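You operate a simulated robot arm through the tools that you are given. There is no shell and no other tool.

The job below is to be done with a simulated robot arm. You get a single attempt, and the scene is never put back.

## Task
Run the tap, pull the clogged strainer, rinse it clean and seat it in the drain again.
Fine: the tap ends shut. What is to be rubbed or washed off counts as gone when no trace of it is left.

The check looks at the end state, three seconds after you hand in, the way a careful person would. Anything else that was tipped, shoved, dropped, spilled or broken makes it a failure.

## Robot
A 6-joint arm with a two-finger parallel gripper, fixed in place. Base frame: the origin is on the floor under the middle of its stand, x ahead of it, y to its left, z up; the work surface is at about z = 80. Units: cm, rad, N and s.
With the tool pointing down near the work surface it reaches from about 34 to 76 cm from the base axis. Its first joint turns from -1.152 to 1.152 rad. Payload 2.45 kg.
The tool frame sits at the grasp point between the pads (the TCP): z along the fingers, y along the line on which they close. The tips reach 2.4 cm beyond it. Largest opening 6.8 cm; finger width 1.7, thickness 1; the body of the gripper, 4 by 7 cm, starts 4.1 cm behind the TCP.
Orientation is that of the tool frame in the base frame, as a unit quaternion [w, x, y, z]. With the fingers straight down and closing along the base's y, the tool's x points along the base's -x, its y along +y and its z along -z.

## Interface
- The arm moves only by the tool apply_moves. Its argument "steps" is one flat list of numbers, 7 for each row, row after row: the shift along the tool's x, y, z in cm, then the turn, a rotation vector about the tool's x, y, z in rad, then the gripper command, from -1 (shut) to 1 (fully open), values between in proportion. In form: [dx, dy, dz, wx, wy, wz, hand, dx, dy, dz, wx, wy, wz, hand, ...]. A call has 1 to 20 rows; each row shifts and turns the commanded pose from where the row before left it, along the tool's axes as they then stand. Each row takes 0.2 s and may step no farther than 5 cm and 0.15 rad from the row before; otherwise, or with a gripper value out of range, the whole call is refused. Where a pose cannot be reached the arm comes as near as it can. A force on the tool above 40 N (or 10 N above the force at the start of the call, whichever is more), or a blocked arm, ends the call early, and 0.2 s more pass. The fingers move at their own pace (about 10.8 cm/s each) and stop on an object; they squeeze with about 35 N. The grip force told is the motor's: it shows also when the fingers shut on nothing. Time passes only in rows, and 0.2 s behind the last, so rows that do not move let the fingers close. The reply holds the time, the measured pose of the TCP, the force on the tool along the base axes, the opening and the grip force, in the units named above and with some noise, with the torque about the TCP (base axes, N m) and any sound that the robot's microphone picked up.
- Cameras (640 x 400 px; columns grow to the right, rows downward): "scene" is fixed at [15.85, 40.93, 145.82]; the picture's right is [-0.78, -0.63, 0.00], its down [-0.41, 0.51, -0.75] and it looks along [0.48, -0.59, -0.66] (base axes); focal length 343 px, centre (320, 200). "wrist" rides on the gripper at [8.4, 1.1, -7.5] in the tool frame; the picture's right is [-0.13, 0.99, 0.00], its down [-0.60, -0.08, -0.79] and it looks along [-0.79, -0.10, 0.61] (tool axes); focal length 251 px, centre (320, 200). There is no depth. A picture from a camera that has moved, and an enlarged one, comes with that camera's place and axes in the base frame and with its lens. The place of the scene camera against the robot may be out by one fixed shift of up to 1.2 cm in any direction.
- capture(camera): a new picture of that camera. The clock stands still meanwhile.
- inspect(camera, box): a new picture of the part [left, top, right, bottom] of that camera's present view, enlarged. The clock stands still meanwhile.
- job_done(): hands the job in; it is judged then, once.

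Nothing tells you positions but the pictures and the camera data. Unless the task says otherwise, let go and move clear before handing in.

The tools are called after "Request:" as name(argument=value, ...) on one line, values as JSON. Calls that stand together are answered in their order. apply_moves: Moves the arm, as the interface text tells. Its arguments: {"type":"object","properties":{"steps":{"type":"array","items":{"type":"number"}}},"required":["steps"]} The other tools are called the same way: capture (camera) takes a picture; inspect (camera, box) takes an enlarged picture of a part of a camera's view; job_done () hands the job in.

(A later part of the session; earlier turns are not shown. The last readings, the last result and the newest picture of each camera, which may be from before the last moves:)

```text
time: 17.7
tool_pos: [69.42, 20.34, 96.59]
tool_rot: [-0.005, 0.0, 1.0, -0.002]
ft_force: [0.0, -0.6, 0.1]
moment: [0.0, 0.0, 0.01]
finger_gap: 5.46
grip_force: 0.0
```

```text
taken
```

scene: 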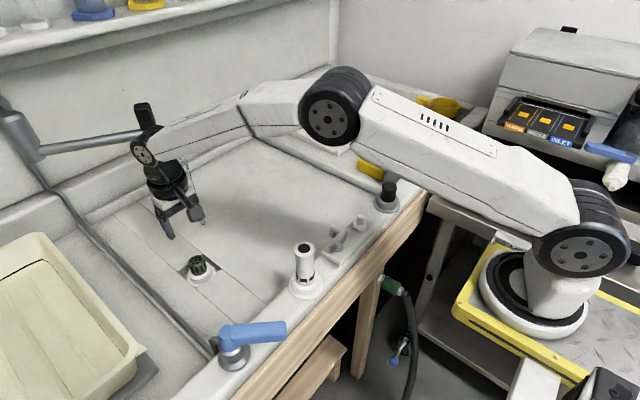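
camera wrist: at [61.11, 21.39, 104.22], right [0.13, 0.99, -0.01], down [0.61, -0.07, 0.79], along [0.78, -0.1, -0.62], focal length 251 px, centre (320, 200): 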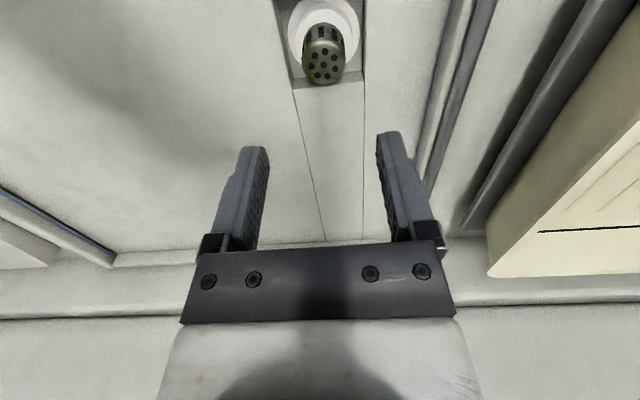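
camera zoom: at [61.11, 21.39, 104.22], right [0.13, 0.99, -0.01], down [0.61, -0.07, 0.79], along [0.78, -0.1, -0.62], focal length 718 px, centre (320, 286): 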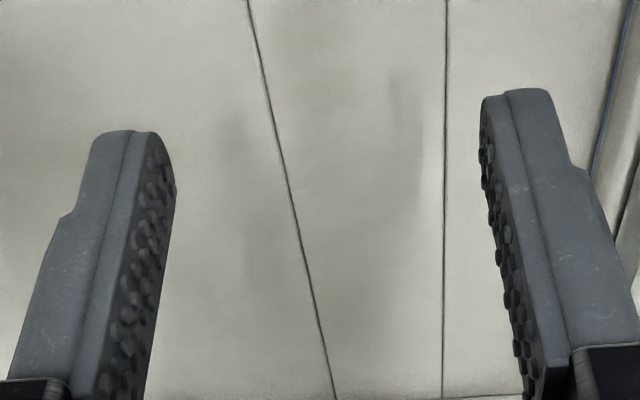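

The strainer sits centred in y at 20.3 and at x ≈ 70. I'll lower straight down to just over the cap level and check that the fingers straddle it.

Request:
apply_moves(steps=[-0.65, 0, 3, 0, 0, 0, 0.6, 0, 0, 3, 0, 0, 0, 0.6, 0, 0, 2.5, 0, 0, 0, 0.6, 0, 0, 0, 0, 0, 0, 0.6])

Request:
capture(camera="wrist")

Request:
inspect(camera="scene", box=[140, 200, 260, 300])

```text
time: 18.7
tool_pos: [70.18, 20.5, 88.18]
tool_rot: [-0.005, -0.002, 1.0, -0.003]
ft_force: [0.1, 0.1, -0.2]
moment: [-0.03, 0.0, 0.02]
finger_gap: 5.45
grip_force: 0.0
```

```text
taken
camera wrist: at [61.81, 21.48, 95.87], right [0.13, 0.99, -0.01], down [0.61, -0.07, 0.79], along [0.78, -0.1, -0.62], focal length 251 px, centre (320, 200)
```

wrist: 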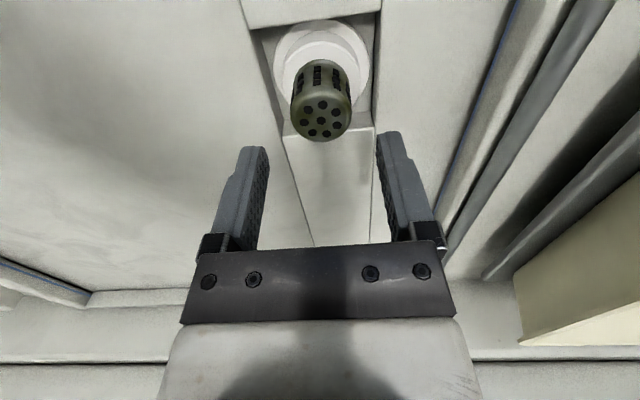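

```text
4.00 times, centred on (200, 250) of scene
camera zoom: at [15.85, 40.93, 145.82], right [-0.78, -0.63, 0.0], down [-0.41, 0.51, -0.75], along [0.48, -0.59, -0.66], focal length 1372 px, centre (800, 0)
```

zoom: 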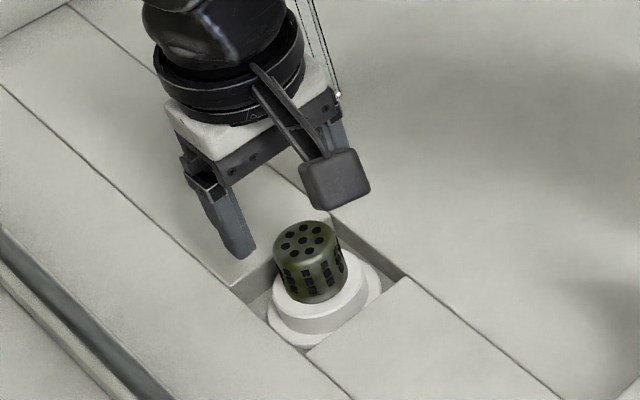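

The fingers are above the cap, and I want to be sure about x before closing. I'll zoom in from both cameras to compare fingertips and cap directly.

Request:
inspect(camera="scene", box=[180, 220, 244, 284])

Request:
inspect(camera="wrist", box=[230, 0, 410, 150])

```text
6.25 times, centred on (212, 252) of scene
camera zoom: at [15.85, 40.93, 145.82], right [-0.78, -0.63, 0.0], down [-0.41, 0.51, -0.75], along [0.48, -0.59, -0.66], focal length 2145 px, centre (995, -125)
```

zoom: 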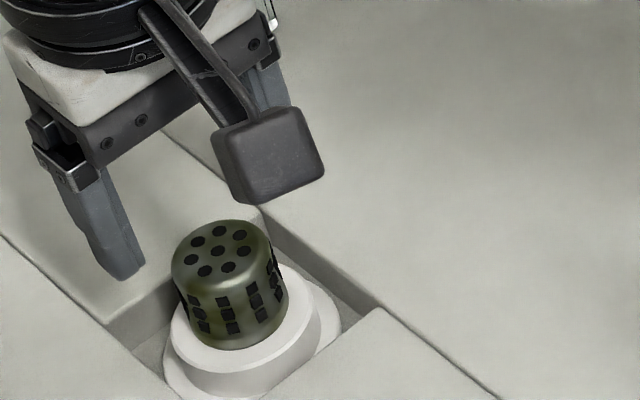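

```text
2.67 times, centred on (320, 75) of wrist
camera zoom: at [61.81, 21.48, 95.87], right [0.13, 0.99, -0.01], down [0.61, -0.07, 0.79], along [0.78, -0.1, -0.62], focal length 670 px, centre (320, 533)
```

zoom: 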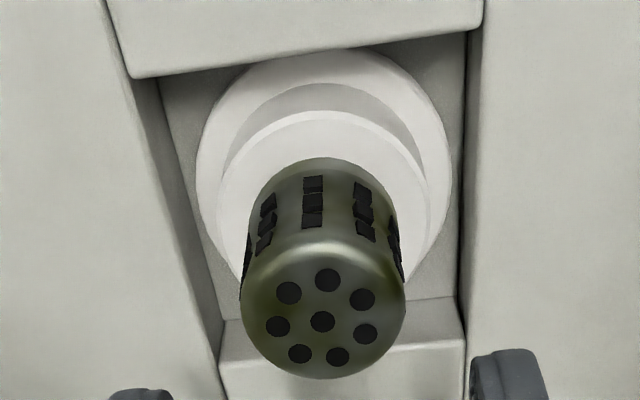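

Cross-checking both cameras puts the cap centre at about [69.8, 20.4, 84.5]. I'll shift slightly, lower so the tips reach about 1.9 cm down the strainer's side, and close.

Request:
apply_moves(steps=[0.3, -0.08, 1.7, 0, 0, 0, 0.6, 0, 0, 1.5, 0, 0, 0, 0.6, 0, 0, 0, 0, 0, 0, 0.6, 0, 0, 0, 0, 0, 0, -1, 0, 0, 0, 0, 0, 0, -1, 0, 0, 0, 0, 0, 0, -1])

Request:
capture(camera="wrist")

Request:
inspect(camera="scene", box=[160, 200, 240, 284])

```text
time: 20.1
tool_pos: [69.58, 20.21, 85.04]
tool_rot: [-0.006, -0.002, 1.0, -0.003]
ft_force: [-1.7, 2.4, -0.7]
moment: [0.14, 0.05, 0.0]
finger_gap: 3.3
grip_force: 34.7
```

```text
taken
camera wrist: at [61.44, 21.29, 92.79], right [0.13, 0.99, -0.01], down [0.61, -0.07, 0.79], along [0.78, -0.11, -0.62], focal length 251 px, centre (320, 200)
```

wrist: 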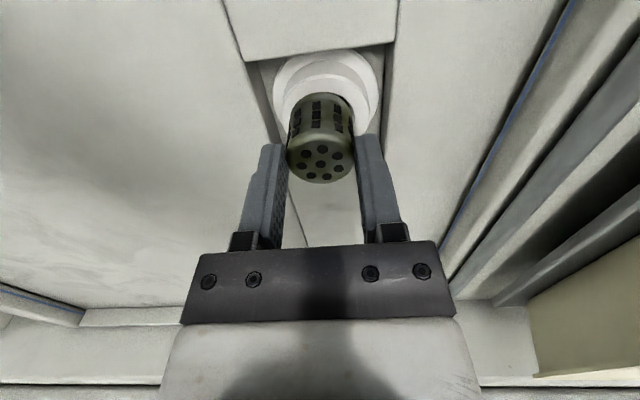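

```text
4.76 times, centred on (200, 242) of scene
camera zoom: at [15.85, 40.93, 145.82], right [-0.78, -0.63, 0.0], down [-0.41, 0.51, -0.75], along [0.48, -0.59, -0.66], focal length 1634 px, centre (891, 0)
```

zoom: 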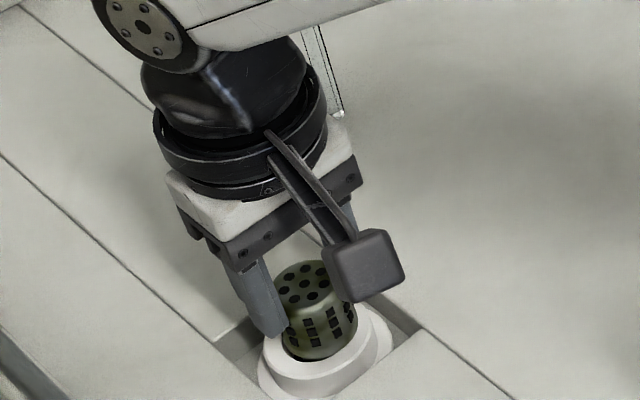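

The strainer is gripped (gap 3.3 cm, 35 N) with the TCP at [69.6, 20.2, 85.0], and I'll remember that as the seat pose. Now I pull it straight up.

Request:
apply_moves(steps=[0, 0, -0.5, 0, 0, 0, -1, 0, 0, -0.7, 0, 0, 0, -1, 0, 0, -1, 0, 0, 0, -1, 0, 0, -1.5, 0, 0, 0, -1, 0, 0, -2, 0, 0, 0, -1, 0, 0, -2, 0, 0, 0, -1, 0, 0, -2, 0, 0, 0, -1, 0, 0, 0, 0, 0, 0, -1])

Request:
capture(camera="wrist")

Request:
inspect(camera="scene", box=[140, 160, 260, 280])

```text
time: 21.9
tool_pos: [70.02, 20.32, 94.76]
tool_rot: [-0.005, 0.0, 1.0, -0.003]
ft_force: [-0.3, -0.4, -0.5]
moment: [0.01, 0.01, 0.02]
finger_gap: 3.33
grip_force: 35.3
```

```text
taken
camera wrist: at [61.65, 21.4, 102.45], right [0.13, 0.99, -0.01], down [0.61, -0.07, 0.79], along [0.78, -0.1, -0.62], focal length 251 px, centre (320, 200)
```

wrist: 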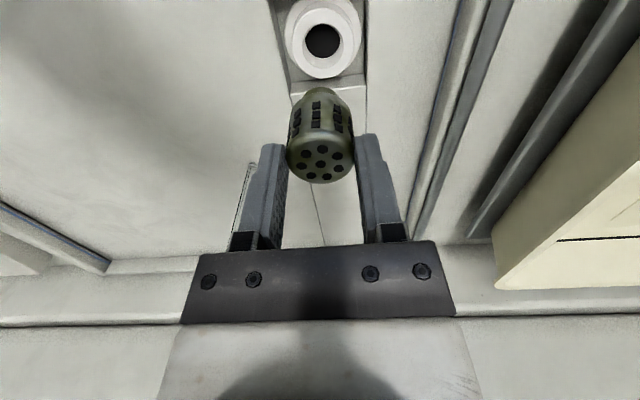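

```text
3.33 times, centred on (200, 220) of scene
camera zoom: at [15.85, 40.93, 145.82], right [-0.78, -0.63, 0.0], down [-0.41, 0.51, -0.75], along [0.48, -0.59, -0.66], focal length 1144 px, centre (720, 133)
```

zoom: 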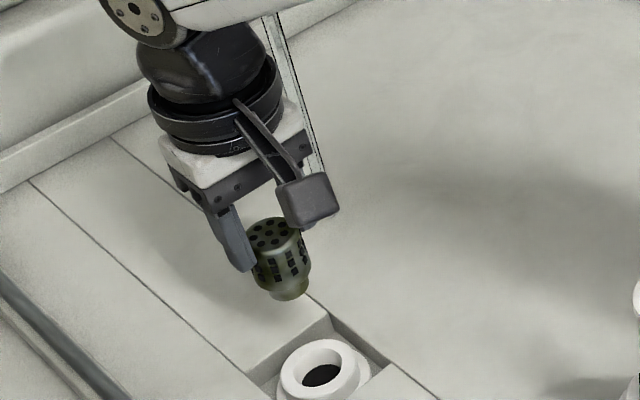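

The strainer is out and the drain is open; it has a narrower spigot below. I'll tilt the tool forward while moving over in -y, keeping short of the stream, to see whether that pose is reachable.

Request:
apply_moves(steps=[0, -1.45, 0, 0, -0.15, 0, -1, 0, -1.45, 0, 0, -0.15, 0, -1, 0, -1.45, 0, 0, -0.15, 0, -1, 0, -1.45, 0, 0, -0.15, 0, -1, 0, -1.45, 0, 0, -0.15, 0, -1, 0, -1.45, 0, 0, -0.15, 0, -1, 0, -1.4, 0, 0, -0.15, 0, -1, 0, 0, 0, 0, 0, 0, -1])

Request:
capture(camera="wrist")

Request:
capture(camera="scene")

```text
time: 23.7
tool_pos: [69.4, 8.21, 94.54]
tool_rot: [0.485, 0.096, 0.869, -0.01]
ft_force: [0.2, 4.0, 0.7]
moment: [-0.09, 0.05, -0.08]
finger_gap: 3.34
grip_force: 35.1
```

```text
taken
camera wrist: at [58.99, 11.25, 91.61], right [0.24, 0.95, 0.18], down [-0.37, -0.08, 0.92], along [0.9, -0.29, 0.33], focal length 251 px, centre (320, 200)
```

wrist: 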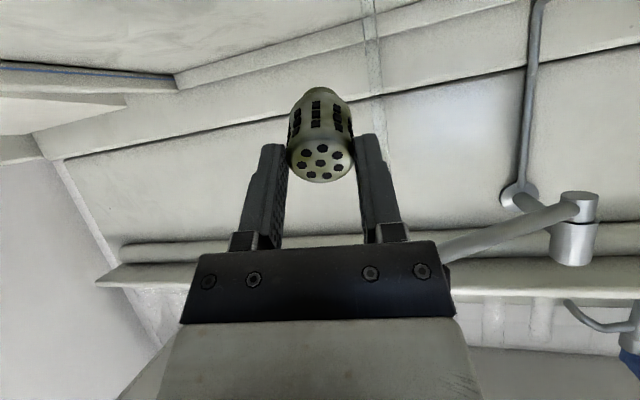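

```text
taken
```

scene: 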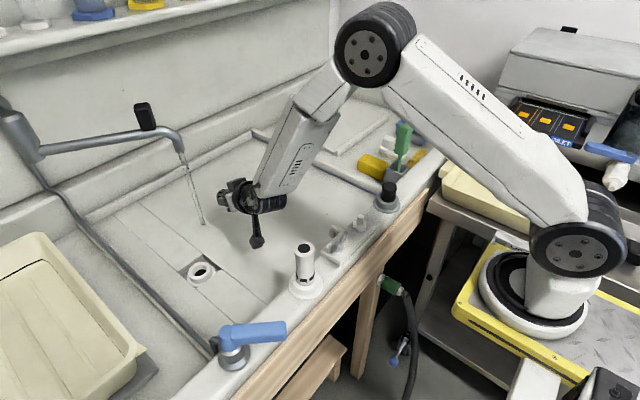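

The tilt worked but the measured pose lags or deviates a bit from what I commanded (y 8.2 instead of 10.2, a small roll). I'll wait a moment to see whether it settles.

Request:
apply_moves(steps=[0, 0, 0, 0, 0, 0, -1, 0, 0, 0, 0, 0, 0, -1, 0, 0, 0, 0, 0, 0, -1])

Request:
inspect(camera="wrist", box=[260, 70, 380, 200])

Request:
inspect(camera="scene", box=[160, 130, 300, 260])

```text
time: 24.5
tool_pos: [69.73, 10.13, 94.95]
tool_rot: [0.496, -0.003, 0.868, -0.001]
ft_force: [-0.2, 0.6, -1.4]
moment: [0.02, 0.01, -0.02]
finger_gap: 3.3
grip_force: 35.2
```

```text
3.08 times, centred on (320, 135) of wrist
camera zoom: at [59.06, 11.04, 91.63], right [0.06, 0.99, 0.11], down [-0.38, -0.07, 0.92], along [0.92, -0.1, 0.37], focal length 774 px, centre (320, 400)
```

zoom: 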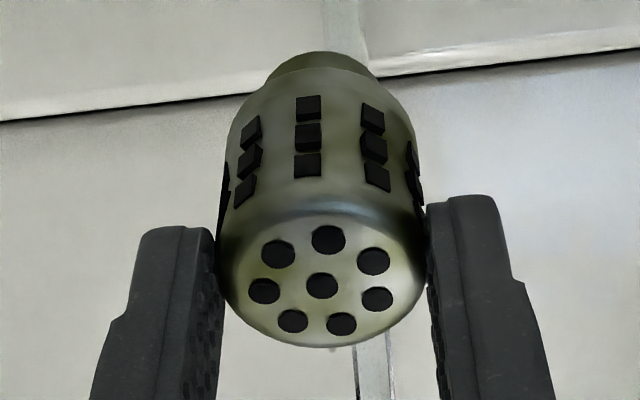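

```text
3.08 times, centred on (230, 195) of scene
camera zoom: at [15.85, 40.93, 145.82], right [-0.78, -0.63, 0.0], down [-0.41, 0.51, -0.75], along [0.48, -0.59, -0.66], focal length 1056 px, centre (597, 215)
```

zoom: 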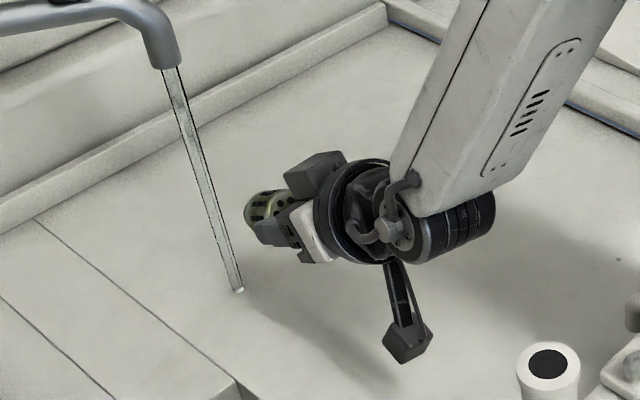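

It settled where commanded ([69.7, 10.1, 95.0], tilt about 60°), and the wrist camera shows the olive film on the strainer with the stream right behind it. I'll slide it forward slowly into the stream.

Request:
apply_moves(steps=[-0.97, 0.03, 1.65, 0, 0, 0, -1, -0.97, 0.03, 1.65, 0, 0, 0, -1, -0.97, 0.03, 1.65, 0, 0, 0, -1, -0.97, 0.03, 1.65, 0, 0, 0, -1, -0.97, 0.03, 1.65, 0, 0, 0, -1, 0, 0, 0, 0, 0, 0, -1, 0, 0, 0, 0, 0, 0, -1])

Request:
inspect(camera="wrist", box=[240, 50, 400, 200])

Request:
inspect(camera="scene", box=[140, 110, 280, 250])

```text
time: 26.1
tool_pos: [79.67, 10.21, 94.77]
tool_rot: [0.496, -0.003, 0.868, -0.001]
ft_force: [-0.5, 0.5, -0.4]
moment: [0.01, 0.0, 0.01]
finger_gap: 3.32
grip_force: 34.8
```

```text
2.67 times, centred on (320, 125) of wrist
camera zoom: at [69.02, 11.17, 91.48], right [0.06, 0.99, 0.11], down [-0.38, -0.07, 0.92], along [0.92, -0.1, 0.37], focal length 670 px, centre (320, 400)
```

zoom: 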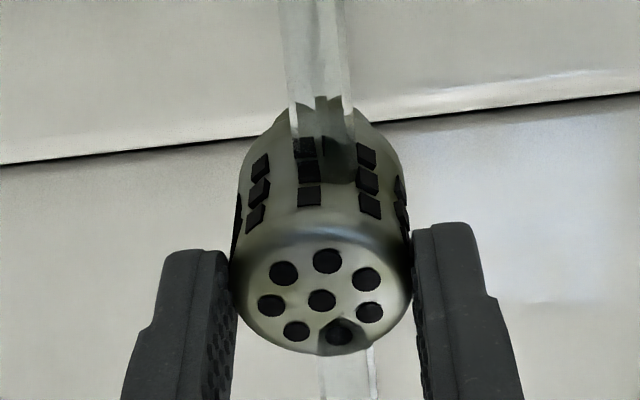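

```text
2.86 times, centred on (210, 180) of scene
camera zoom: at [15.85, 40.93, 145.82], right [-0.78, -0.63, 0.0], down [-0.41, 0.51, -0.75], along [0.48, -0.59, -0.66], focal length 980 px, centre (634, 257)
```

zoom: 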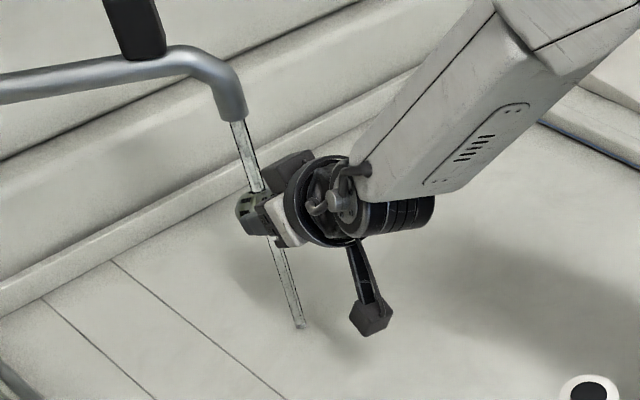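

The arm reaches and the stream is now running over the strainer, which already looks greyer than before. I'll hold it there for a moment and check how the film clears.

Request:
apply_moves(steps=[0, 0, 0, 0, 0, 0, -1, 0, 0, 0, 0, 0, 0, -1, 0, 0, 0, 0, 0, 0, -1, 0, 0, 0, 0, 0, 0, -1, 0, 0, 0, 0, 0, 0, -1, 0, 0, 0, 0, 0, 0, -1, 0, 0, 0, 0, 0, 0, -1, 0, 0, 0, 0, 0, 0, -1, 0, 0, 0, 0, 0, 0, -1, 0, 0, 0, 0, 0, 0, -1])

Request:
inspect(camera="wrist", box=[240, 50, 400, 200])

Request:
inspect(camera="scene", box=[180, 150, 230, 200])

Request:
capture(camera="scene")

```text
time: 28.3
tool_pos: [79.76, 10.16, 94.92]
tool_rot: [0.496, -0.003, 0.868, -0.001]
ft_force: [-0.5, 0.0, -1.2]
moment: [-0.02, 0.04, -0.01]
finger_gap: 3.31
grip_force: 35.1
```

```text
2.67 times, centred on (320, 125) of wrist
camera zoom: at [69.01, 11.17, 91.49], right [0.06, 0.99, 0.11], down [-0.38, -0.07, 0.92], along [0.92, -0.1, 0.37], focal length 670 px, centre (320, 400)
```

zoom: 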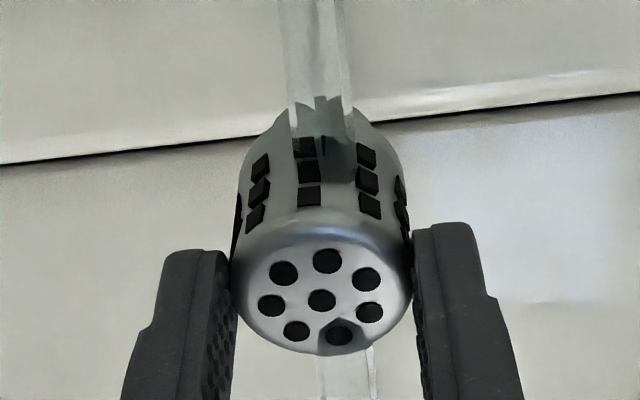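

```text
8.00 times, centred on (205, 175) of scene
camera zoom: at [15.85, 40.93, 145.82], right [-0.78, -0.63, 0.0], down [-0.41, 0.51, -0.75], along [0.48, -0.59, -0.66], focal length 2745 px, centre (1240, 400)
```

zoom: 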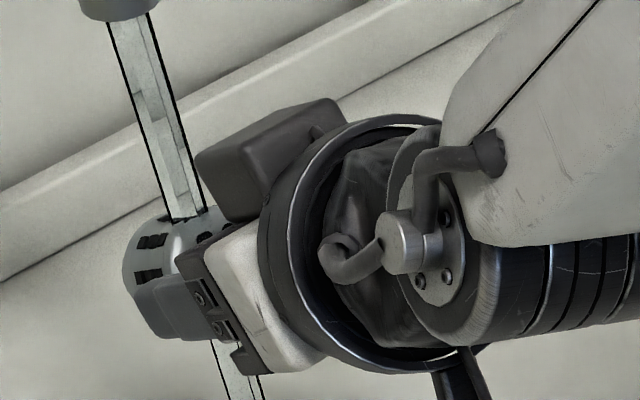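

```text
taken
```

scene: 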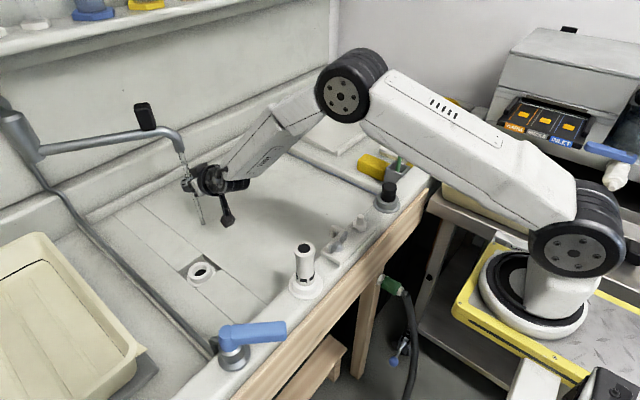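

The strainer already looks bare metal on the sides I can see. To be thorough I'll roll it under the stream one way and inspect, then the other way.

Request:
apply_moves(steps=[0, 0, 0, 0, 0, 0.15, -1, 0, 0, 0, 0, 0, 0.15, -1, 0, 0, 0, 0, 0, 0.15, -1, 0, 0, 0, 0, 0, 0.15, -1, 0, 0, 0, 0, 0, 0.15, -1, 0, 0, 0, 0, 0, 0.15, -1, 0, 0, 0, 0, 0, 0.15, -1, 0, 0, 0, 0, 0, 0, -1, 0, 0, 0, 0, 0, 0, -1, 0, 0, 0, 0, 0, 0, -1, 0, 0, 0, 0, 0, 0, -1])

Request:
inspect(camera="wrist", box=[240, 50, 400, 200])

Request:
inspect(camera="scene", box=[170, 140, 240, 210])

```text
time: 30.7
tool_pos: [85.58, 13.71, 96.92]
tool_rot: [0.429, 0.435, 0.753, 0.245]
ft_force: [0.5, 1.4, -2.1]
moment: [0.01, -0.02, 0.01]
finger_gap: 3.33
grip_force: 35.0
out of reach, approached as far as the arm can: row 3, 4, 5, 6, 7
```

```text
2.67 times, centred on (320, 125) of wrist
camera zoom: at [77.4, 21.45, 98.01], right [0.47, 0.39, 0.79], down [-0.56, -0.56, 0.61], along [0.68, -0.73, -0.05], focal length 670 px, centre (320, 400)
```

zoom: 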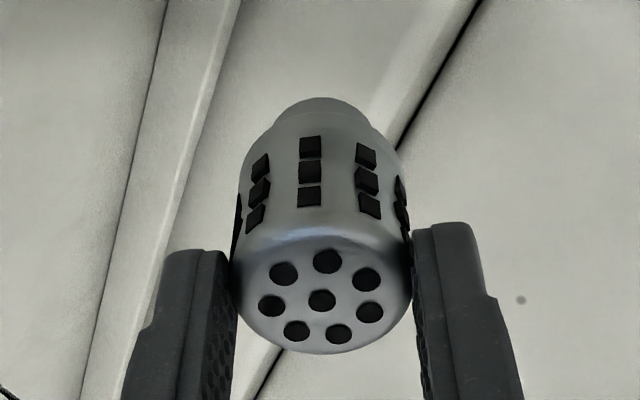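

```text
5.71 times, centred on (205, 175) of scene
camera zoom: at [15.86, 40.93, 145.82], right [-0.78, -0.63, 0.0], down [-0.41, 0.51, -0.75], along [0.48, -0.59, -0.66], focal length 1961 px, centre (977, 343)
```

zoom: 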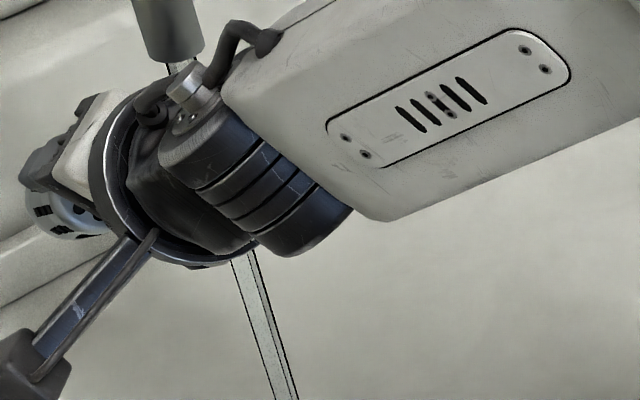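

The roll pose was out of reach and the arm drifted to [85.6, 13.7, 96.9], with its wrist just below the spout tip. I'll back away toward -x and slightly down, in a small step, staying clear of the spout.

Request:
apply_moves(steps=[1.195, -2.077, -2.065, 0, 0, 0, -1])

Request:
capture(camera="scene")

Request:
inspect(camera="scene", box=[150, 120, 250, 220])

```text
time: 31.1
tool_pos: [85.46, 14.32, 96.68]
tool_rot: [0.43, 0.434, 0.753, 0.246]
ft_force: [-0.6, -0.2, -0.6]
moment: [0.04, 0.02, 0.02]
finger_gap: 3.34
grip_force: 34.5
out of reach, approached as far as the arm can: row 1
```

```text
taken
```

scene: 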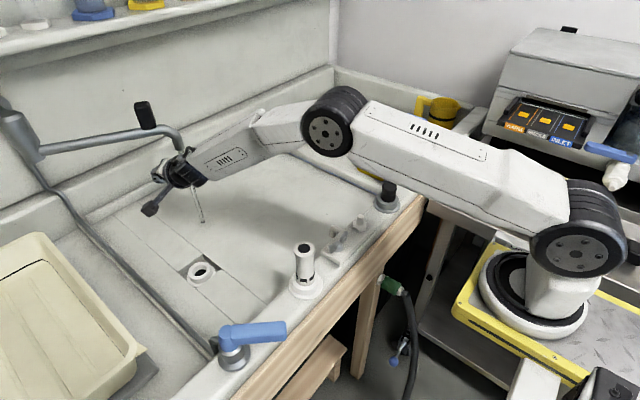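

```text
4.00 times, centred on (200, 170) of scene
camera zoom: at [15.85, 40.93, 145.82], right [-0.78, -0.63, 0.0], down [-0.41, 0.51, -0.75], along [0.48, -0.59, -0.66], focal length 1372 px, centre (800, 320)
```

zoom: 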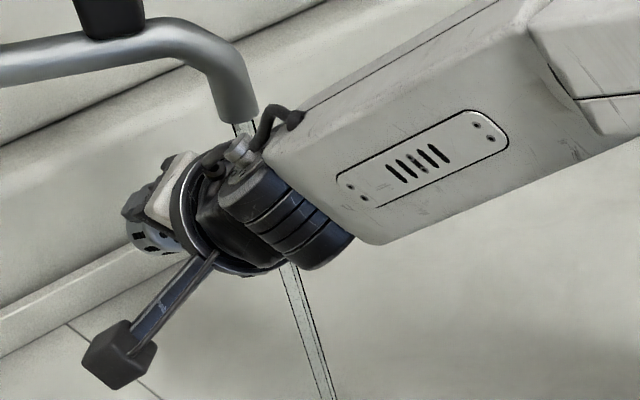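

The pose is still out of reach because of the roll, not the distance. I'll undo the roll step by step so the arm returns the way it came, checking after a few rows.

Request:
apply_moves(steps=[0, 0, 0, 0, 0, -0.1, -1, 0, 0, 0, 0, 0, -0.1, -1])

Request:
inspect(camera="scene", box=[150, 120, 250, 220])

```text
time: 31.7
tool_pos: [85.33, 14.36, 96.68]
tool_rot: [0.454, 0.355, 0.792, 0.202]
ft_force: [0.5, 0.4, -0.5]
moment: [0.0, 0.01, -0.02]
finger_gap: 3.32
grip_force: 35.0
```

```text
4.00 times, centred on (200, 170) of scene
camera zoom: at [15.85, 40.93, 145.82], right [-0.78, -0.63, 0.0], down [-0.41, 0.51, -0.75], along [0.48, -0.59, -0.66], focal length 1372 px, centre (800, 320)
```

zoom: 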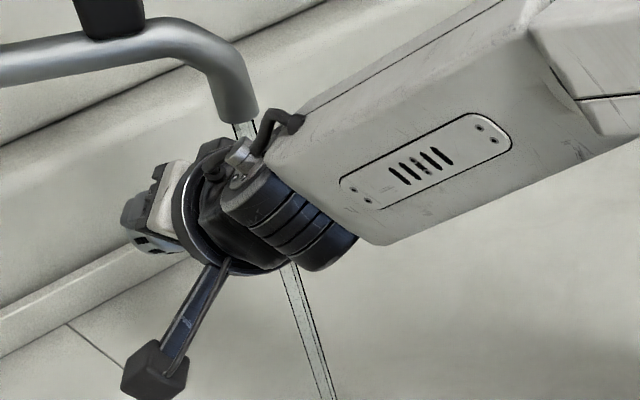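

The commanded pose is now the actual one ([85.3, 14.4, 96.7]), so I can steer from here. I'll retreat with small steps back and slightly down while unrolling a little more.

Request:
apply_moves(steps=[0.739, -0.828, -0.509, 0, 0, 0, -1, 0.739, -0.828, -0.509, 0, 0, 0, -1])

Request:
inspect(camera="scene", box=[150, 120, 250, 220])

```text
time: 32.3
tool_pos: [84.27, 14.66, 95.59]
tool_rot: [0.452, 0.356, 0.793, 0.201]
ft_force: [-0.2, 0.2, -0.2]
moment: [-0.01, 0.02, 0.03]
finger_gap: 3.29
grip_force: 35.0
out of reach, approached as far as the arm can: row 2
```

```text
4.00 times, centred on (200, 170) of scene
camera zoom: at [15.85, 40.93, 145.82], right [-0.78, -0.63, 0.0], down [-0.41, 0.51, -0.75], along [0.48, -0.59, -0.66], focal length 1372 px, centre (800, 320)
```

zoom: 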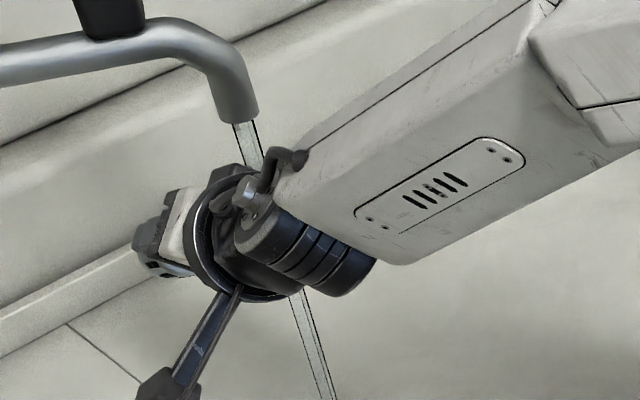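

There is now good clearance below the spout tip. I'll unroll further here, then keep backing out.

Request:
apply_moves(steps=[0, 0, 0, 0, 0, -0.15, -1, 0, 0, 0, 0, 0, -0.15, -1, 0, 0, 0, 0, 0, -0.15, -1, 0, 0, 0, 0, 0, 0, -1])

Request:
inspect(camera="scene", box=[150, 120, 250, 220])

Request:
inspect(camera="wrist", box=[240, 50, 400, 200])

```text
time: 33.3
tool_pos: [84.29, 14.67, 95.55]
tool_rot: [0.487, 0.169, 0.851, 0.098]
ft_force: [0.0, 0.0, -1.1]
moment: [0.01, 0.04, 0.01]
finger_gap: 3.28
grip_force: 35.2
```

```text
4.00 times, centred on (200, 170) of scene
camera zoom: at [15.85, 40.93, 145.82], right [-0.78, -0.63, 0.0], down [-0.41, 0.51, -0.75], along [0.48, -0.59, -0.66], focal length 1372 px, centre (800, 320)
```

zoom: 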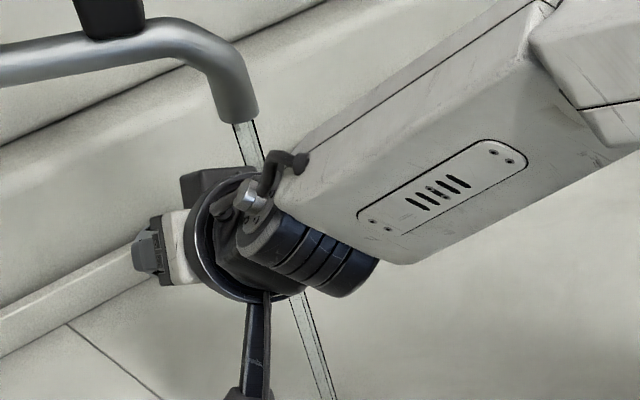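

```text
2.67 times, centred on (320, 125) of wrist
camera zoom: at [74.06, 18.78, 93.14], right [0.25, 0.87, 0.43], down [-0.42, -0.3, 0.86], along [0.87, -0.4, 0.28], focal length 670 px, centre (320, 400)
```

zoom: 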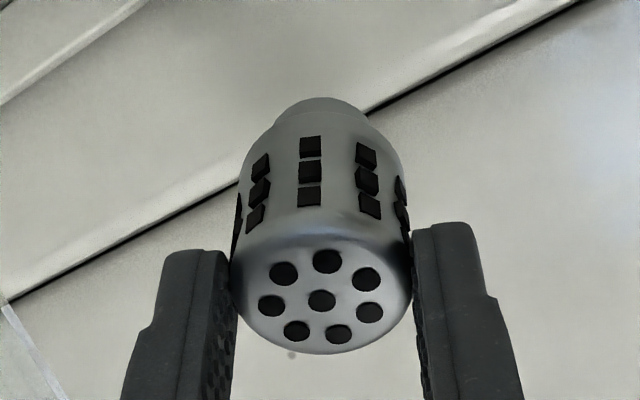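

The strainer looks clean from this side, and the arm is free of the spout. I'll finish unrolling, bring the strainer back into the stream at the proven pose and rinse it a few seconds more.

Request:
apply_moves(steps=[0, 0, 0, 0, 0, -0.15, -1, 0, 0, 0, 0, 0, -0.15, -1, 0, 0, 0, 0, 0, -0.1, -1, 0.992, -1.5, -1.19, 0, 0, 0, -1, 0.992, -1.5, -1.19, 0, 0, 0, -1, 0.992, -1.5, -1.19, 0, 0, 0, -1, 0, 0, 0, 0, 0, 0, -1, 0, 0, 0, 0, 0, 0, -1])

Request:
inspect(camera="scene", box=[150, 120, 250, 220])

Request:
inspect(camera="wrist", box=[240, 50, 400, 200])

```text
time: 35.1
tool_pos: [79.68, 10.16, 94.86]
tool_rot: [0.497, -0.003, 0.868, -0.002]
ft_force: [-0.5, -0.3, -0.2]
moment: [-0.03, 0.01, 0.02]
finger_gap: 3.33
grip_force: 35.3
```

```text
4.00 times, centred on (200, 170) of scene
camera zoom: at [15.85, 40.93, 145.82], right [-0.78, -0.63, 0.0], down [-0.41, 0.51, -0.75], along [0.48, -0.59, -0.66], focal length 1372 px, centre (800, 320)
```

zoom: 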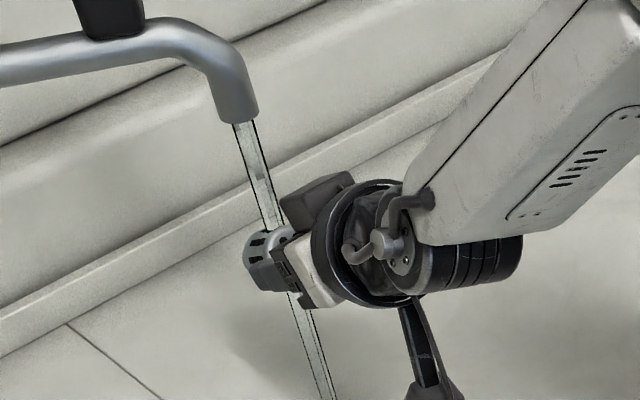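

```text
2.67 times, centred on (320, 125) of wrist
camera zoom: at [68.89, 11.16, 91.42], right [0.06, 0.99, 0.11], down [-0.38, -0.07, 0.92], along [0.92, -0.1, 0.37], focal length 670 px, centre (320, 400)
```

zoom: 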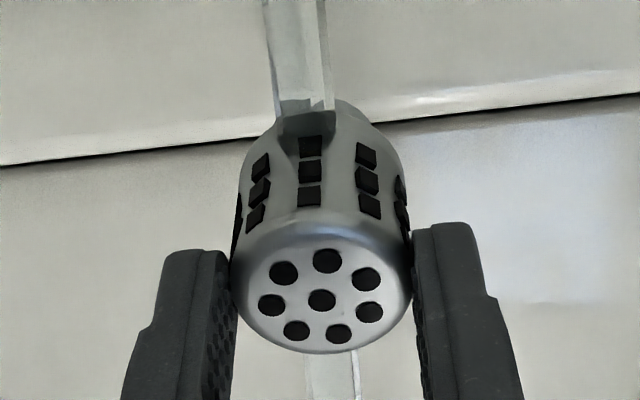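

The strainer is back in the stream at the proven pose. I'll hold it there a few seconds with small sideways shifts so the whole body gets flushed.

Request:
apply_moves(steps=[0, 0, 0, 0, 0, 0, -1, 0, 0, 0, 0, 0, 0, -1, 0, 0.4, 0, 0, 0, 0, -1, 0, 0.4, 0, 0, 0, 0, -1, 0, 0, 0, 0, 0, 0, -1, 0, 0, 0, 0, 0, 0, -1, 0, -0.4, -0.5, 0, 0, 0, -1, 0, -0.4, -0.5, 0, 0, 0, -1, 0, -0.4, 0, 0, 0, 0, -1, 0, -0.4, 0, 0, 0, 0, -1, 0, 0, 0, 0, 0, 0, -1, 0, 0, 0, 0, 0, 0, -1, 0, 0.4, 0, 0, 0, 0, -1, 0, 0.4, 0, 0, 0, 0, -1, 0, 0, 0, 0, 0, 0, -1, 0, 0, 0, 0, 0, 0, -1])

Request:
inspect(camera="wrist", box=[240, 50, 400, 200])

Request:
capture(camera="scene")

Request:
inspect(camera="scene", box=[170, 160, 220, 200])

```text
time: 38.5
tool_pos: [78.8, 10.2, 95.47]
tool_rot: [0.496, -0.003, 0.868, -0.001]
ft_force: [0.0, 0.1, 0.6]
moment: [0.0, 0.05, -0.03]
finger_gap: 3.3
grip_force: 35.4
```

```text
2.67 times, centred on (320, 125) of wrist
camera zoom: at [68.08, 11.17, 92.05], right [0.06, 0.99, 0.11], down [-0.38, -0.07, 0.92], along [0.92, -0.1, 0.37], focal length 670 px, centre (320, 400)
```

zoom: 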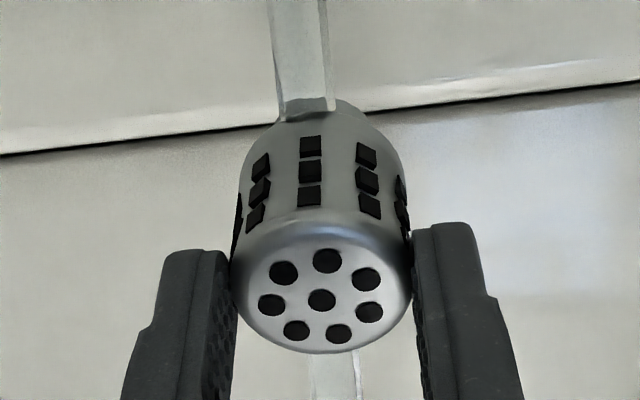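

```text
taken
```

scene: 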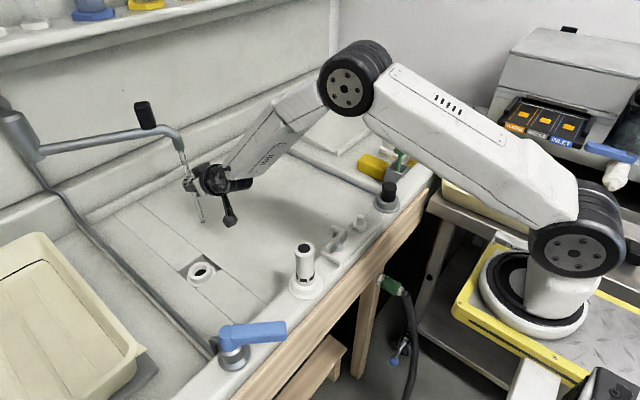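

```text
10.00 times, centred on (195, 180) of scene
camera zoom: at [15.85, 40.93, 145.82], right [-0.78, -0.63, 0.0], down [-0.41, 0.51, -0.75], along [0.48, -0.59, -0.66], focal length 3431 px, centre (1570, 400)
```

zoom: 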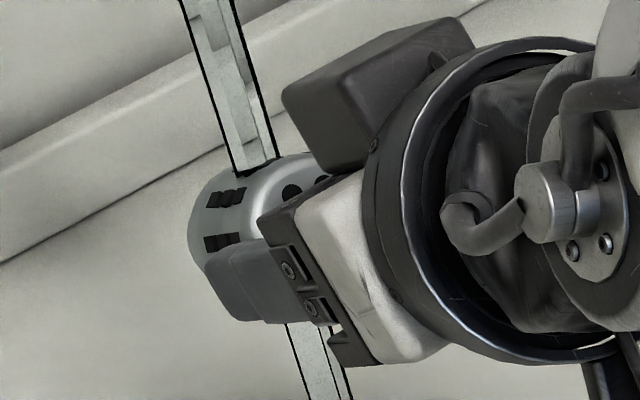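

The strainer is bare metal with no olive film in any view. I'll back out of the stream and return the tool to vertical, away from the spout.

Request:
apply_moves(steps=[0.914, 0, -1.55, 0, 0, 0, -1, 0.914, 0, -1.55, 0, 0, 0, -1, 0.914, 0, -1.55, 0, 0, 0, -1, 0.914, 0, -1.55, 0, 0, 0, -1, 0.914, 0, -1.55, 0, 0, 0, -1, 0, 0, 0, 0, 0.1, 0, -1, 0, 0, 0, 0, 0.1, 0, -1, 0, 0, 0, 0, 0.1, 0, -1, 0, 0, 0, 0, 0.1, 0, -1, 0, 0, 0, 0, 0.1, 0, -1, 0, 0, 0, 0, 0.1, 0, -1, 0, 0, 0, 0, 0.1, 0, -1, 0, 0, 0, 0, 0.1, 0, -1, 0, 0, 0, 0, 0.1, 0, -1, 0, 0, 0, 0, 0.1, 0, -1, 0, 0, 0, 0, 0.05, 0, -1, 0, 0, 0, 0, 0, 0, -1, 0, 0, 0, 0, 0, 0, -1])

Request:
capture(camera="wrist")

Request:
capture(camera="scene")

```text
time: 42.3
tool_pos: [70.03, 9.65, 95.44]
tool_rot: [0.04, 0.008, 0.999, -0.017]
ft_force: [0.7, 0.3, -0.2]
moment: [-0.01, 0.02, 0.0]
finger_gap: 3.3
grip_force: 35.0
out of reach, approached as far as the arm can: row 10
```

```text
taken
camera wrist: at [61.06, 10.99, 102.28], right [0.15, 0.99, -0.02], down [0.54, -0.06, 0.84], along [0.83, -0.14, -0.54], focal length 251 px, centre (320, 200)
```

wrist: 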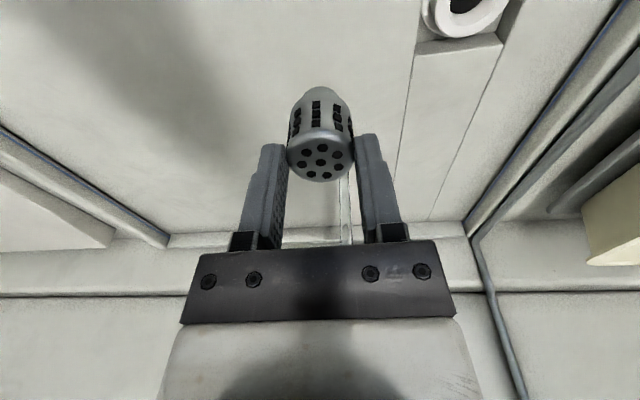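

```text
taken
```

scene: 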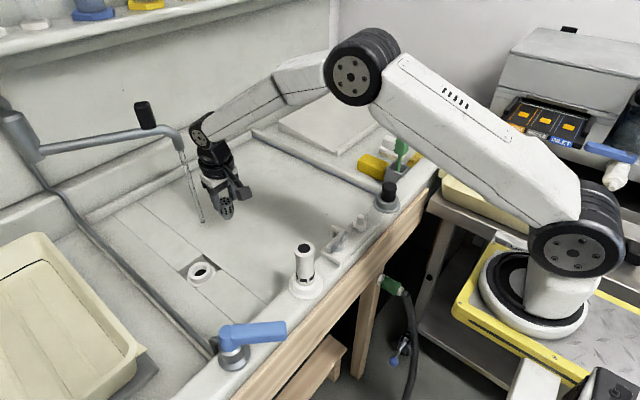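

The tool is nearly vertical again with a small residual tilt of about 0.09 rad. I'll correct that while moving over to the drain, still at height.

Request:
apply_moves(steps=[0, 2, 0, -0.014, 0.045, -0.009, -1, 0, 2, 0, -0.014, 0.045, -0.009, -1, 0, 2, 0, 0, 0, 0, -1, 0, 2, 0, 0, 0, 0, -1, 0, 2, 0, 0, 0, 0, -1, 0, 0, 0, 0, 0, 0, -1, 0, 0, 0, 0, 0, 0, -1])

Request:
capture(camera="wrist")

Request:
capture(camera="scene")

```text
time: 43.9
tool_pos: [70.22, 19.69, 95.31]
tool_rot: [-0.006, 0.001, 1.0, -0.002]
ft_force: [0.3, 0.6, -0.9]
moment: [0.01, 0.01, -0.01]
finger_gap: 3.32
grip_force: 35.0
```

```text
taken
camera wrist: at [61.83, 20.72, 103.0], right [0.13, 0.99, -0.01], down [0.61, -0.07, 0.79], along [0.78, -0.11, -0.61], focal length 251 px, centre (320, 200)
```

wrist: 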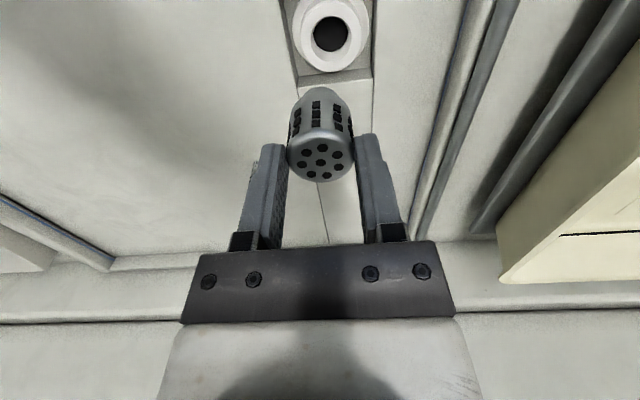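

```text
taken
```

scene: 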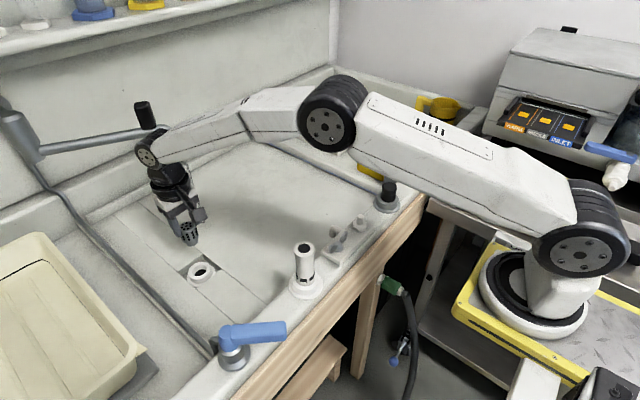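

Orientation matches the grasp pose and the clean strainer hangs over the drain. I'll align to the remembered seat position (about [69.6, 20.25]) and descend partway to check the alignment with the hole.

Request:
apply_moves(steps=[0.5, 0.58, 0, 0, 0, 0, -1, 0, 0, 2, 0, 0, 0, -1, 0, 0, 2, 0, 0, 0, -1, 0, 0, 1.6, 0, 0, 0, -1, 0, 0, 0, 0, 0, 0, -1])

Request:
inspect(camera="wrist", box=[240, 20, 400, 200])

Request:
inspect(camera="scene", box=[160, 220, 240, 300])

```text
time: 45.1
tool_pos: [69.39, 20.4, 89.9]
tool_rot: [-0.004, 0.0, 1.0, -0.003]
ft_force: [1.0, -0.2, 0.3]
moment: [0.0, 0.01, -0.03]
finger_gap: 3.3
grip_force: 34.8
```

```text
2.22 times, centred on (320, 110) of wrist
camera zoom: at [61.11, 21.41, 97.55], right [0.13, 0.99, -0.01], down [0.61, -0.07, 0.79], along [0.78, -0.1, -0.61], focal length 559 px, centre (320, 400)
```

zoom: 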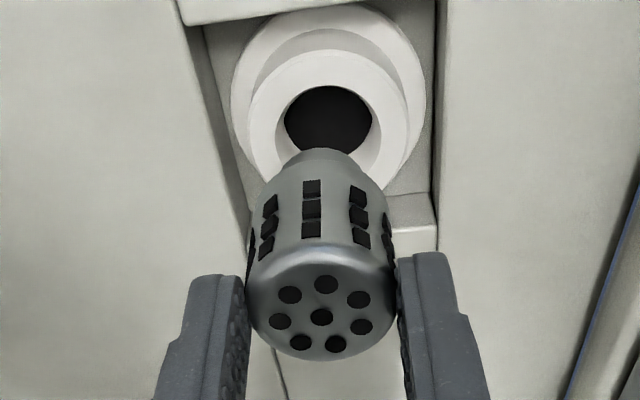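

```text
5.00 times, centred on (200, 260) of scene
camera zoom: at [15.85, 40.93, 145.82], right [-0.78, -0.63, 0.0], down [-0.41, 0.51, -0.75], along [0.48, -0.59, -0.66], focal length 1716 px, centre (920, -100)
```

zoom: 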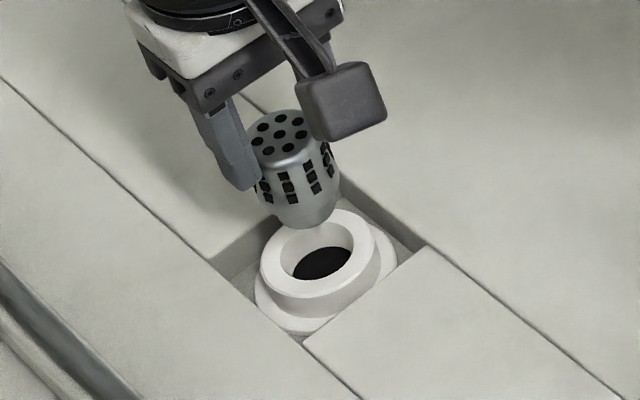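

The strainer is uniformly clean, and comparing hole and strainer axis I'm about 0.2 cm short in both x and y. I'll correct that, go down a little and look again before inserting.

Request:
apply_moves(steps=[-0.25, 0.18, 0, 0, 0, 0, -1, 0, 0, 1.2, 0, 0, 0, -1, 0, 0, 0, 0, 0, 0, -1, 0, 0, 0, 0, 0, 0, -1])

Request:
inspect(camera="wrist", box=[240, 20, 400, 200])

Request:
inspect(camera="scene", box=[170, 230, 234, 294])

```text
time: 46.1
tool_pos: [69.64, 20.28, 88.54]
tool_rot: [-0.005, -0.001, 1.0, -0.003]
ft_force: [0.1, 0.7, -0.9]
moment: [-0.01, -0.02, -0.01]
finger_gap: 3.3
grip_force: 35.1
```

```text
2.22 times, centred on (320, 110) of wrist
camera zoom: at [61.41, 21.49, 96.19], right [0.13, 0.99, -0.01], down [0.61, -0.07, 0.79], along [0.78, -0.11, -0.61], focal length 559 px, centre (320, 400)
```

zoom: 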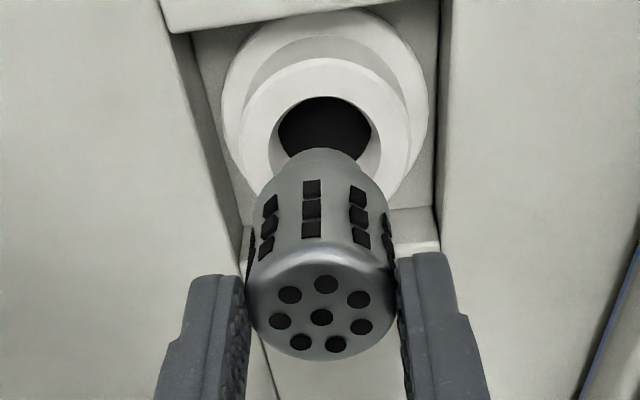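

```text
6.25 times, centred on (202, 262) of scene
camera zoom: at [15.85, 40.93, 145.82], right [-0.78, -0.63, 0.0], down [-0.41, 0.51, -0.75], along [0.48, -0.59, -0.66], focal length 2145 px, centre (1058, -188)
```

zoom: 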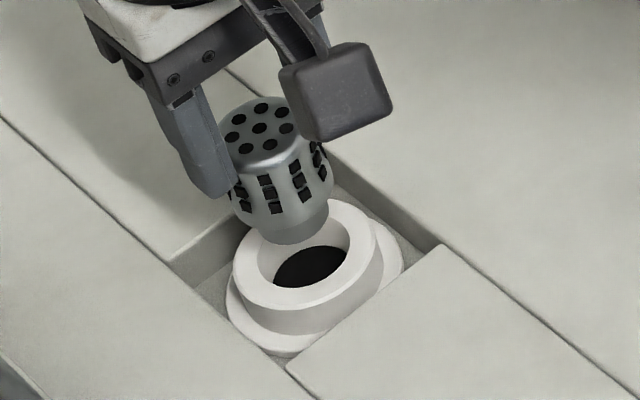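

The scene view matches the original seated position to within a pixel or two for a straight drop of about 3.3–3.5 cm, and the wrist view is centred. I'll lower it in small steps into the drain.

Request:
apply_moves(steps=[0, 0.05, 0.6, 0, 0, 0, -1, 0, 0, 0.6, 0, 0, 0, -1, 0, 0, 0.5, 0, 0, 0, -1, 0, 0, 0.4, 0, 0, 0, -1, 0, 0, 0.4, 0, 0, 0, -1, 0, 0, 0, 0, 0, 0, -1])

Request:
inspect(camera="wrist", box=[240, 20, 400, 200])

Request:
inspect(camera="scene", box=[170, 230, 234, 294])

```text
time: 47.5
tool_pos: [69.6, 20.19, 85.72]
tool_rot: [-0.004, 0.0, 1.0, -0.002]
ft_force: [-0.4, -0.6, -1.4]
moment: [0.01, -0.01, -0.02]
finger_gap: 3.34
grip_force: 34.6
```

```text
2.22 times, centred on (320, 110) of wrist
camera zoom: at [61.36, 21.36, 93.51], right [0.13, 0.99, -0.01], down [0.61, -0.07, 0.79], along [0.78, -0.11, -0.61], focal length 559 px, centre (320, 400)
```

zoom: 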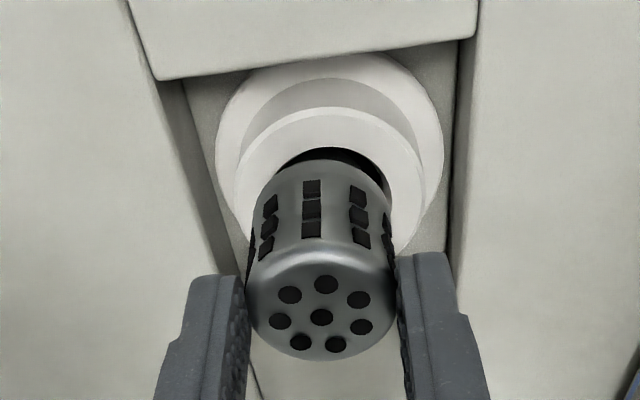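

```text
6.25 times, centred on (202, 262) of scene
camera zoom: at [15.85, 40.93, 145.82], right [-0.78, -0.63, 0.0], down [-0.41, 0.51, -0.75], along [0.48, -0.59, -0.66], focal length 2145 px, centre (1058, -188)
```

zoom: 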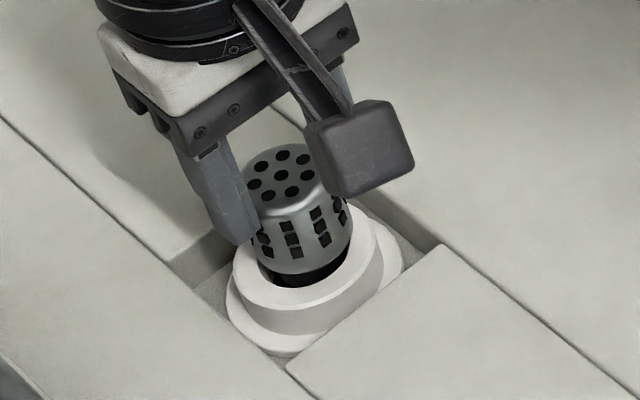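

The spigot is inside the collar and nearly home, about 0.5 cm to go with no force. I'll press down in tiny steps until it seats.

Request:
apply_moves(steps=[0, 0, 0.2, 0, 0, 0, -1, 0, 0, 0.2, 0, 0, 0, -1, 0, 0, 0.15, 0, 0, 0, -1, 0, 0, 0.1, 0, 0, 0, -1, 0, 0, 0, 0, 0, 0, -1])

Request:
inspect(camera="wrist", box=[240, 20, 400, 200])

Request:
inspect(camera="scene", box=[170, 230, 234, 294])

```text
time: 48.7
tool_pos: [69.59, 20.26, 85.25]
tool_rot: [-0.003, 0.0, 1.0, -0.002]
ft_force: [0.6, -0.2, 0.6]
moment: [-0.04, -0.01, -0.01]
finger_gap: 3.3
grip_force: 34.9
```

```text
2.22 times, centred on (320, 110) of wrist
camera zoom: at [61.35, 21.42, 93.0], right [0.13, 0.99, -0.01], down [0.61, -0.07, 0.79], along [0.78, -0.11, -0.61], focal length 559 px, centre (320, 400)
```

zoom: 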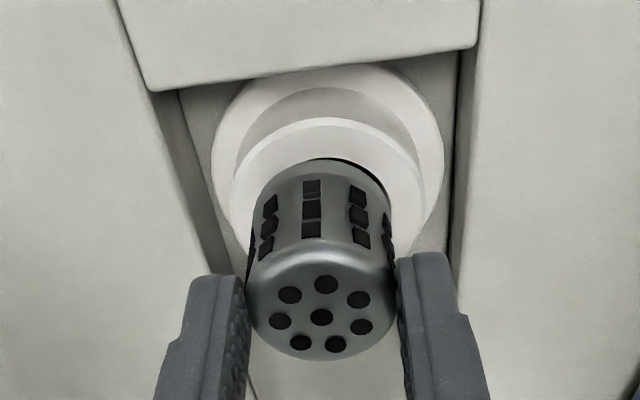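

```text
6.25 times, centred on (202, 262) of scene
camera zoom: at [15.85, 40.93, 145.82], right [-0.78, -0.63, 0.0], down [-0.41, 0.51, -0.75], along [0.48, -0.59, -0.66], focal length 2145 px, centre (1058, -188)
```

zoom: 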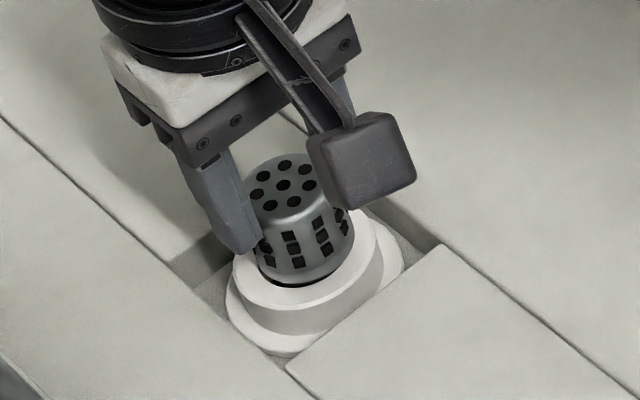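

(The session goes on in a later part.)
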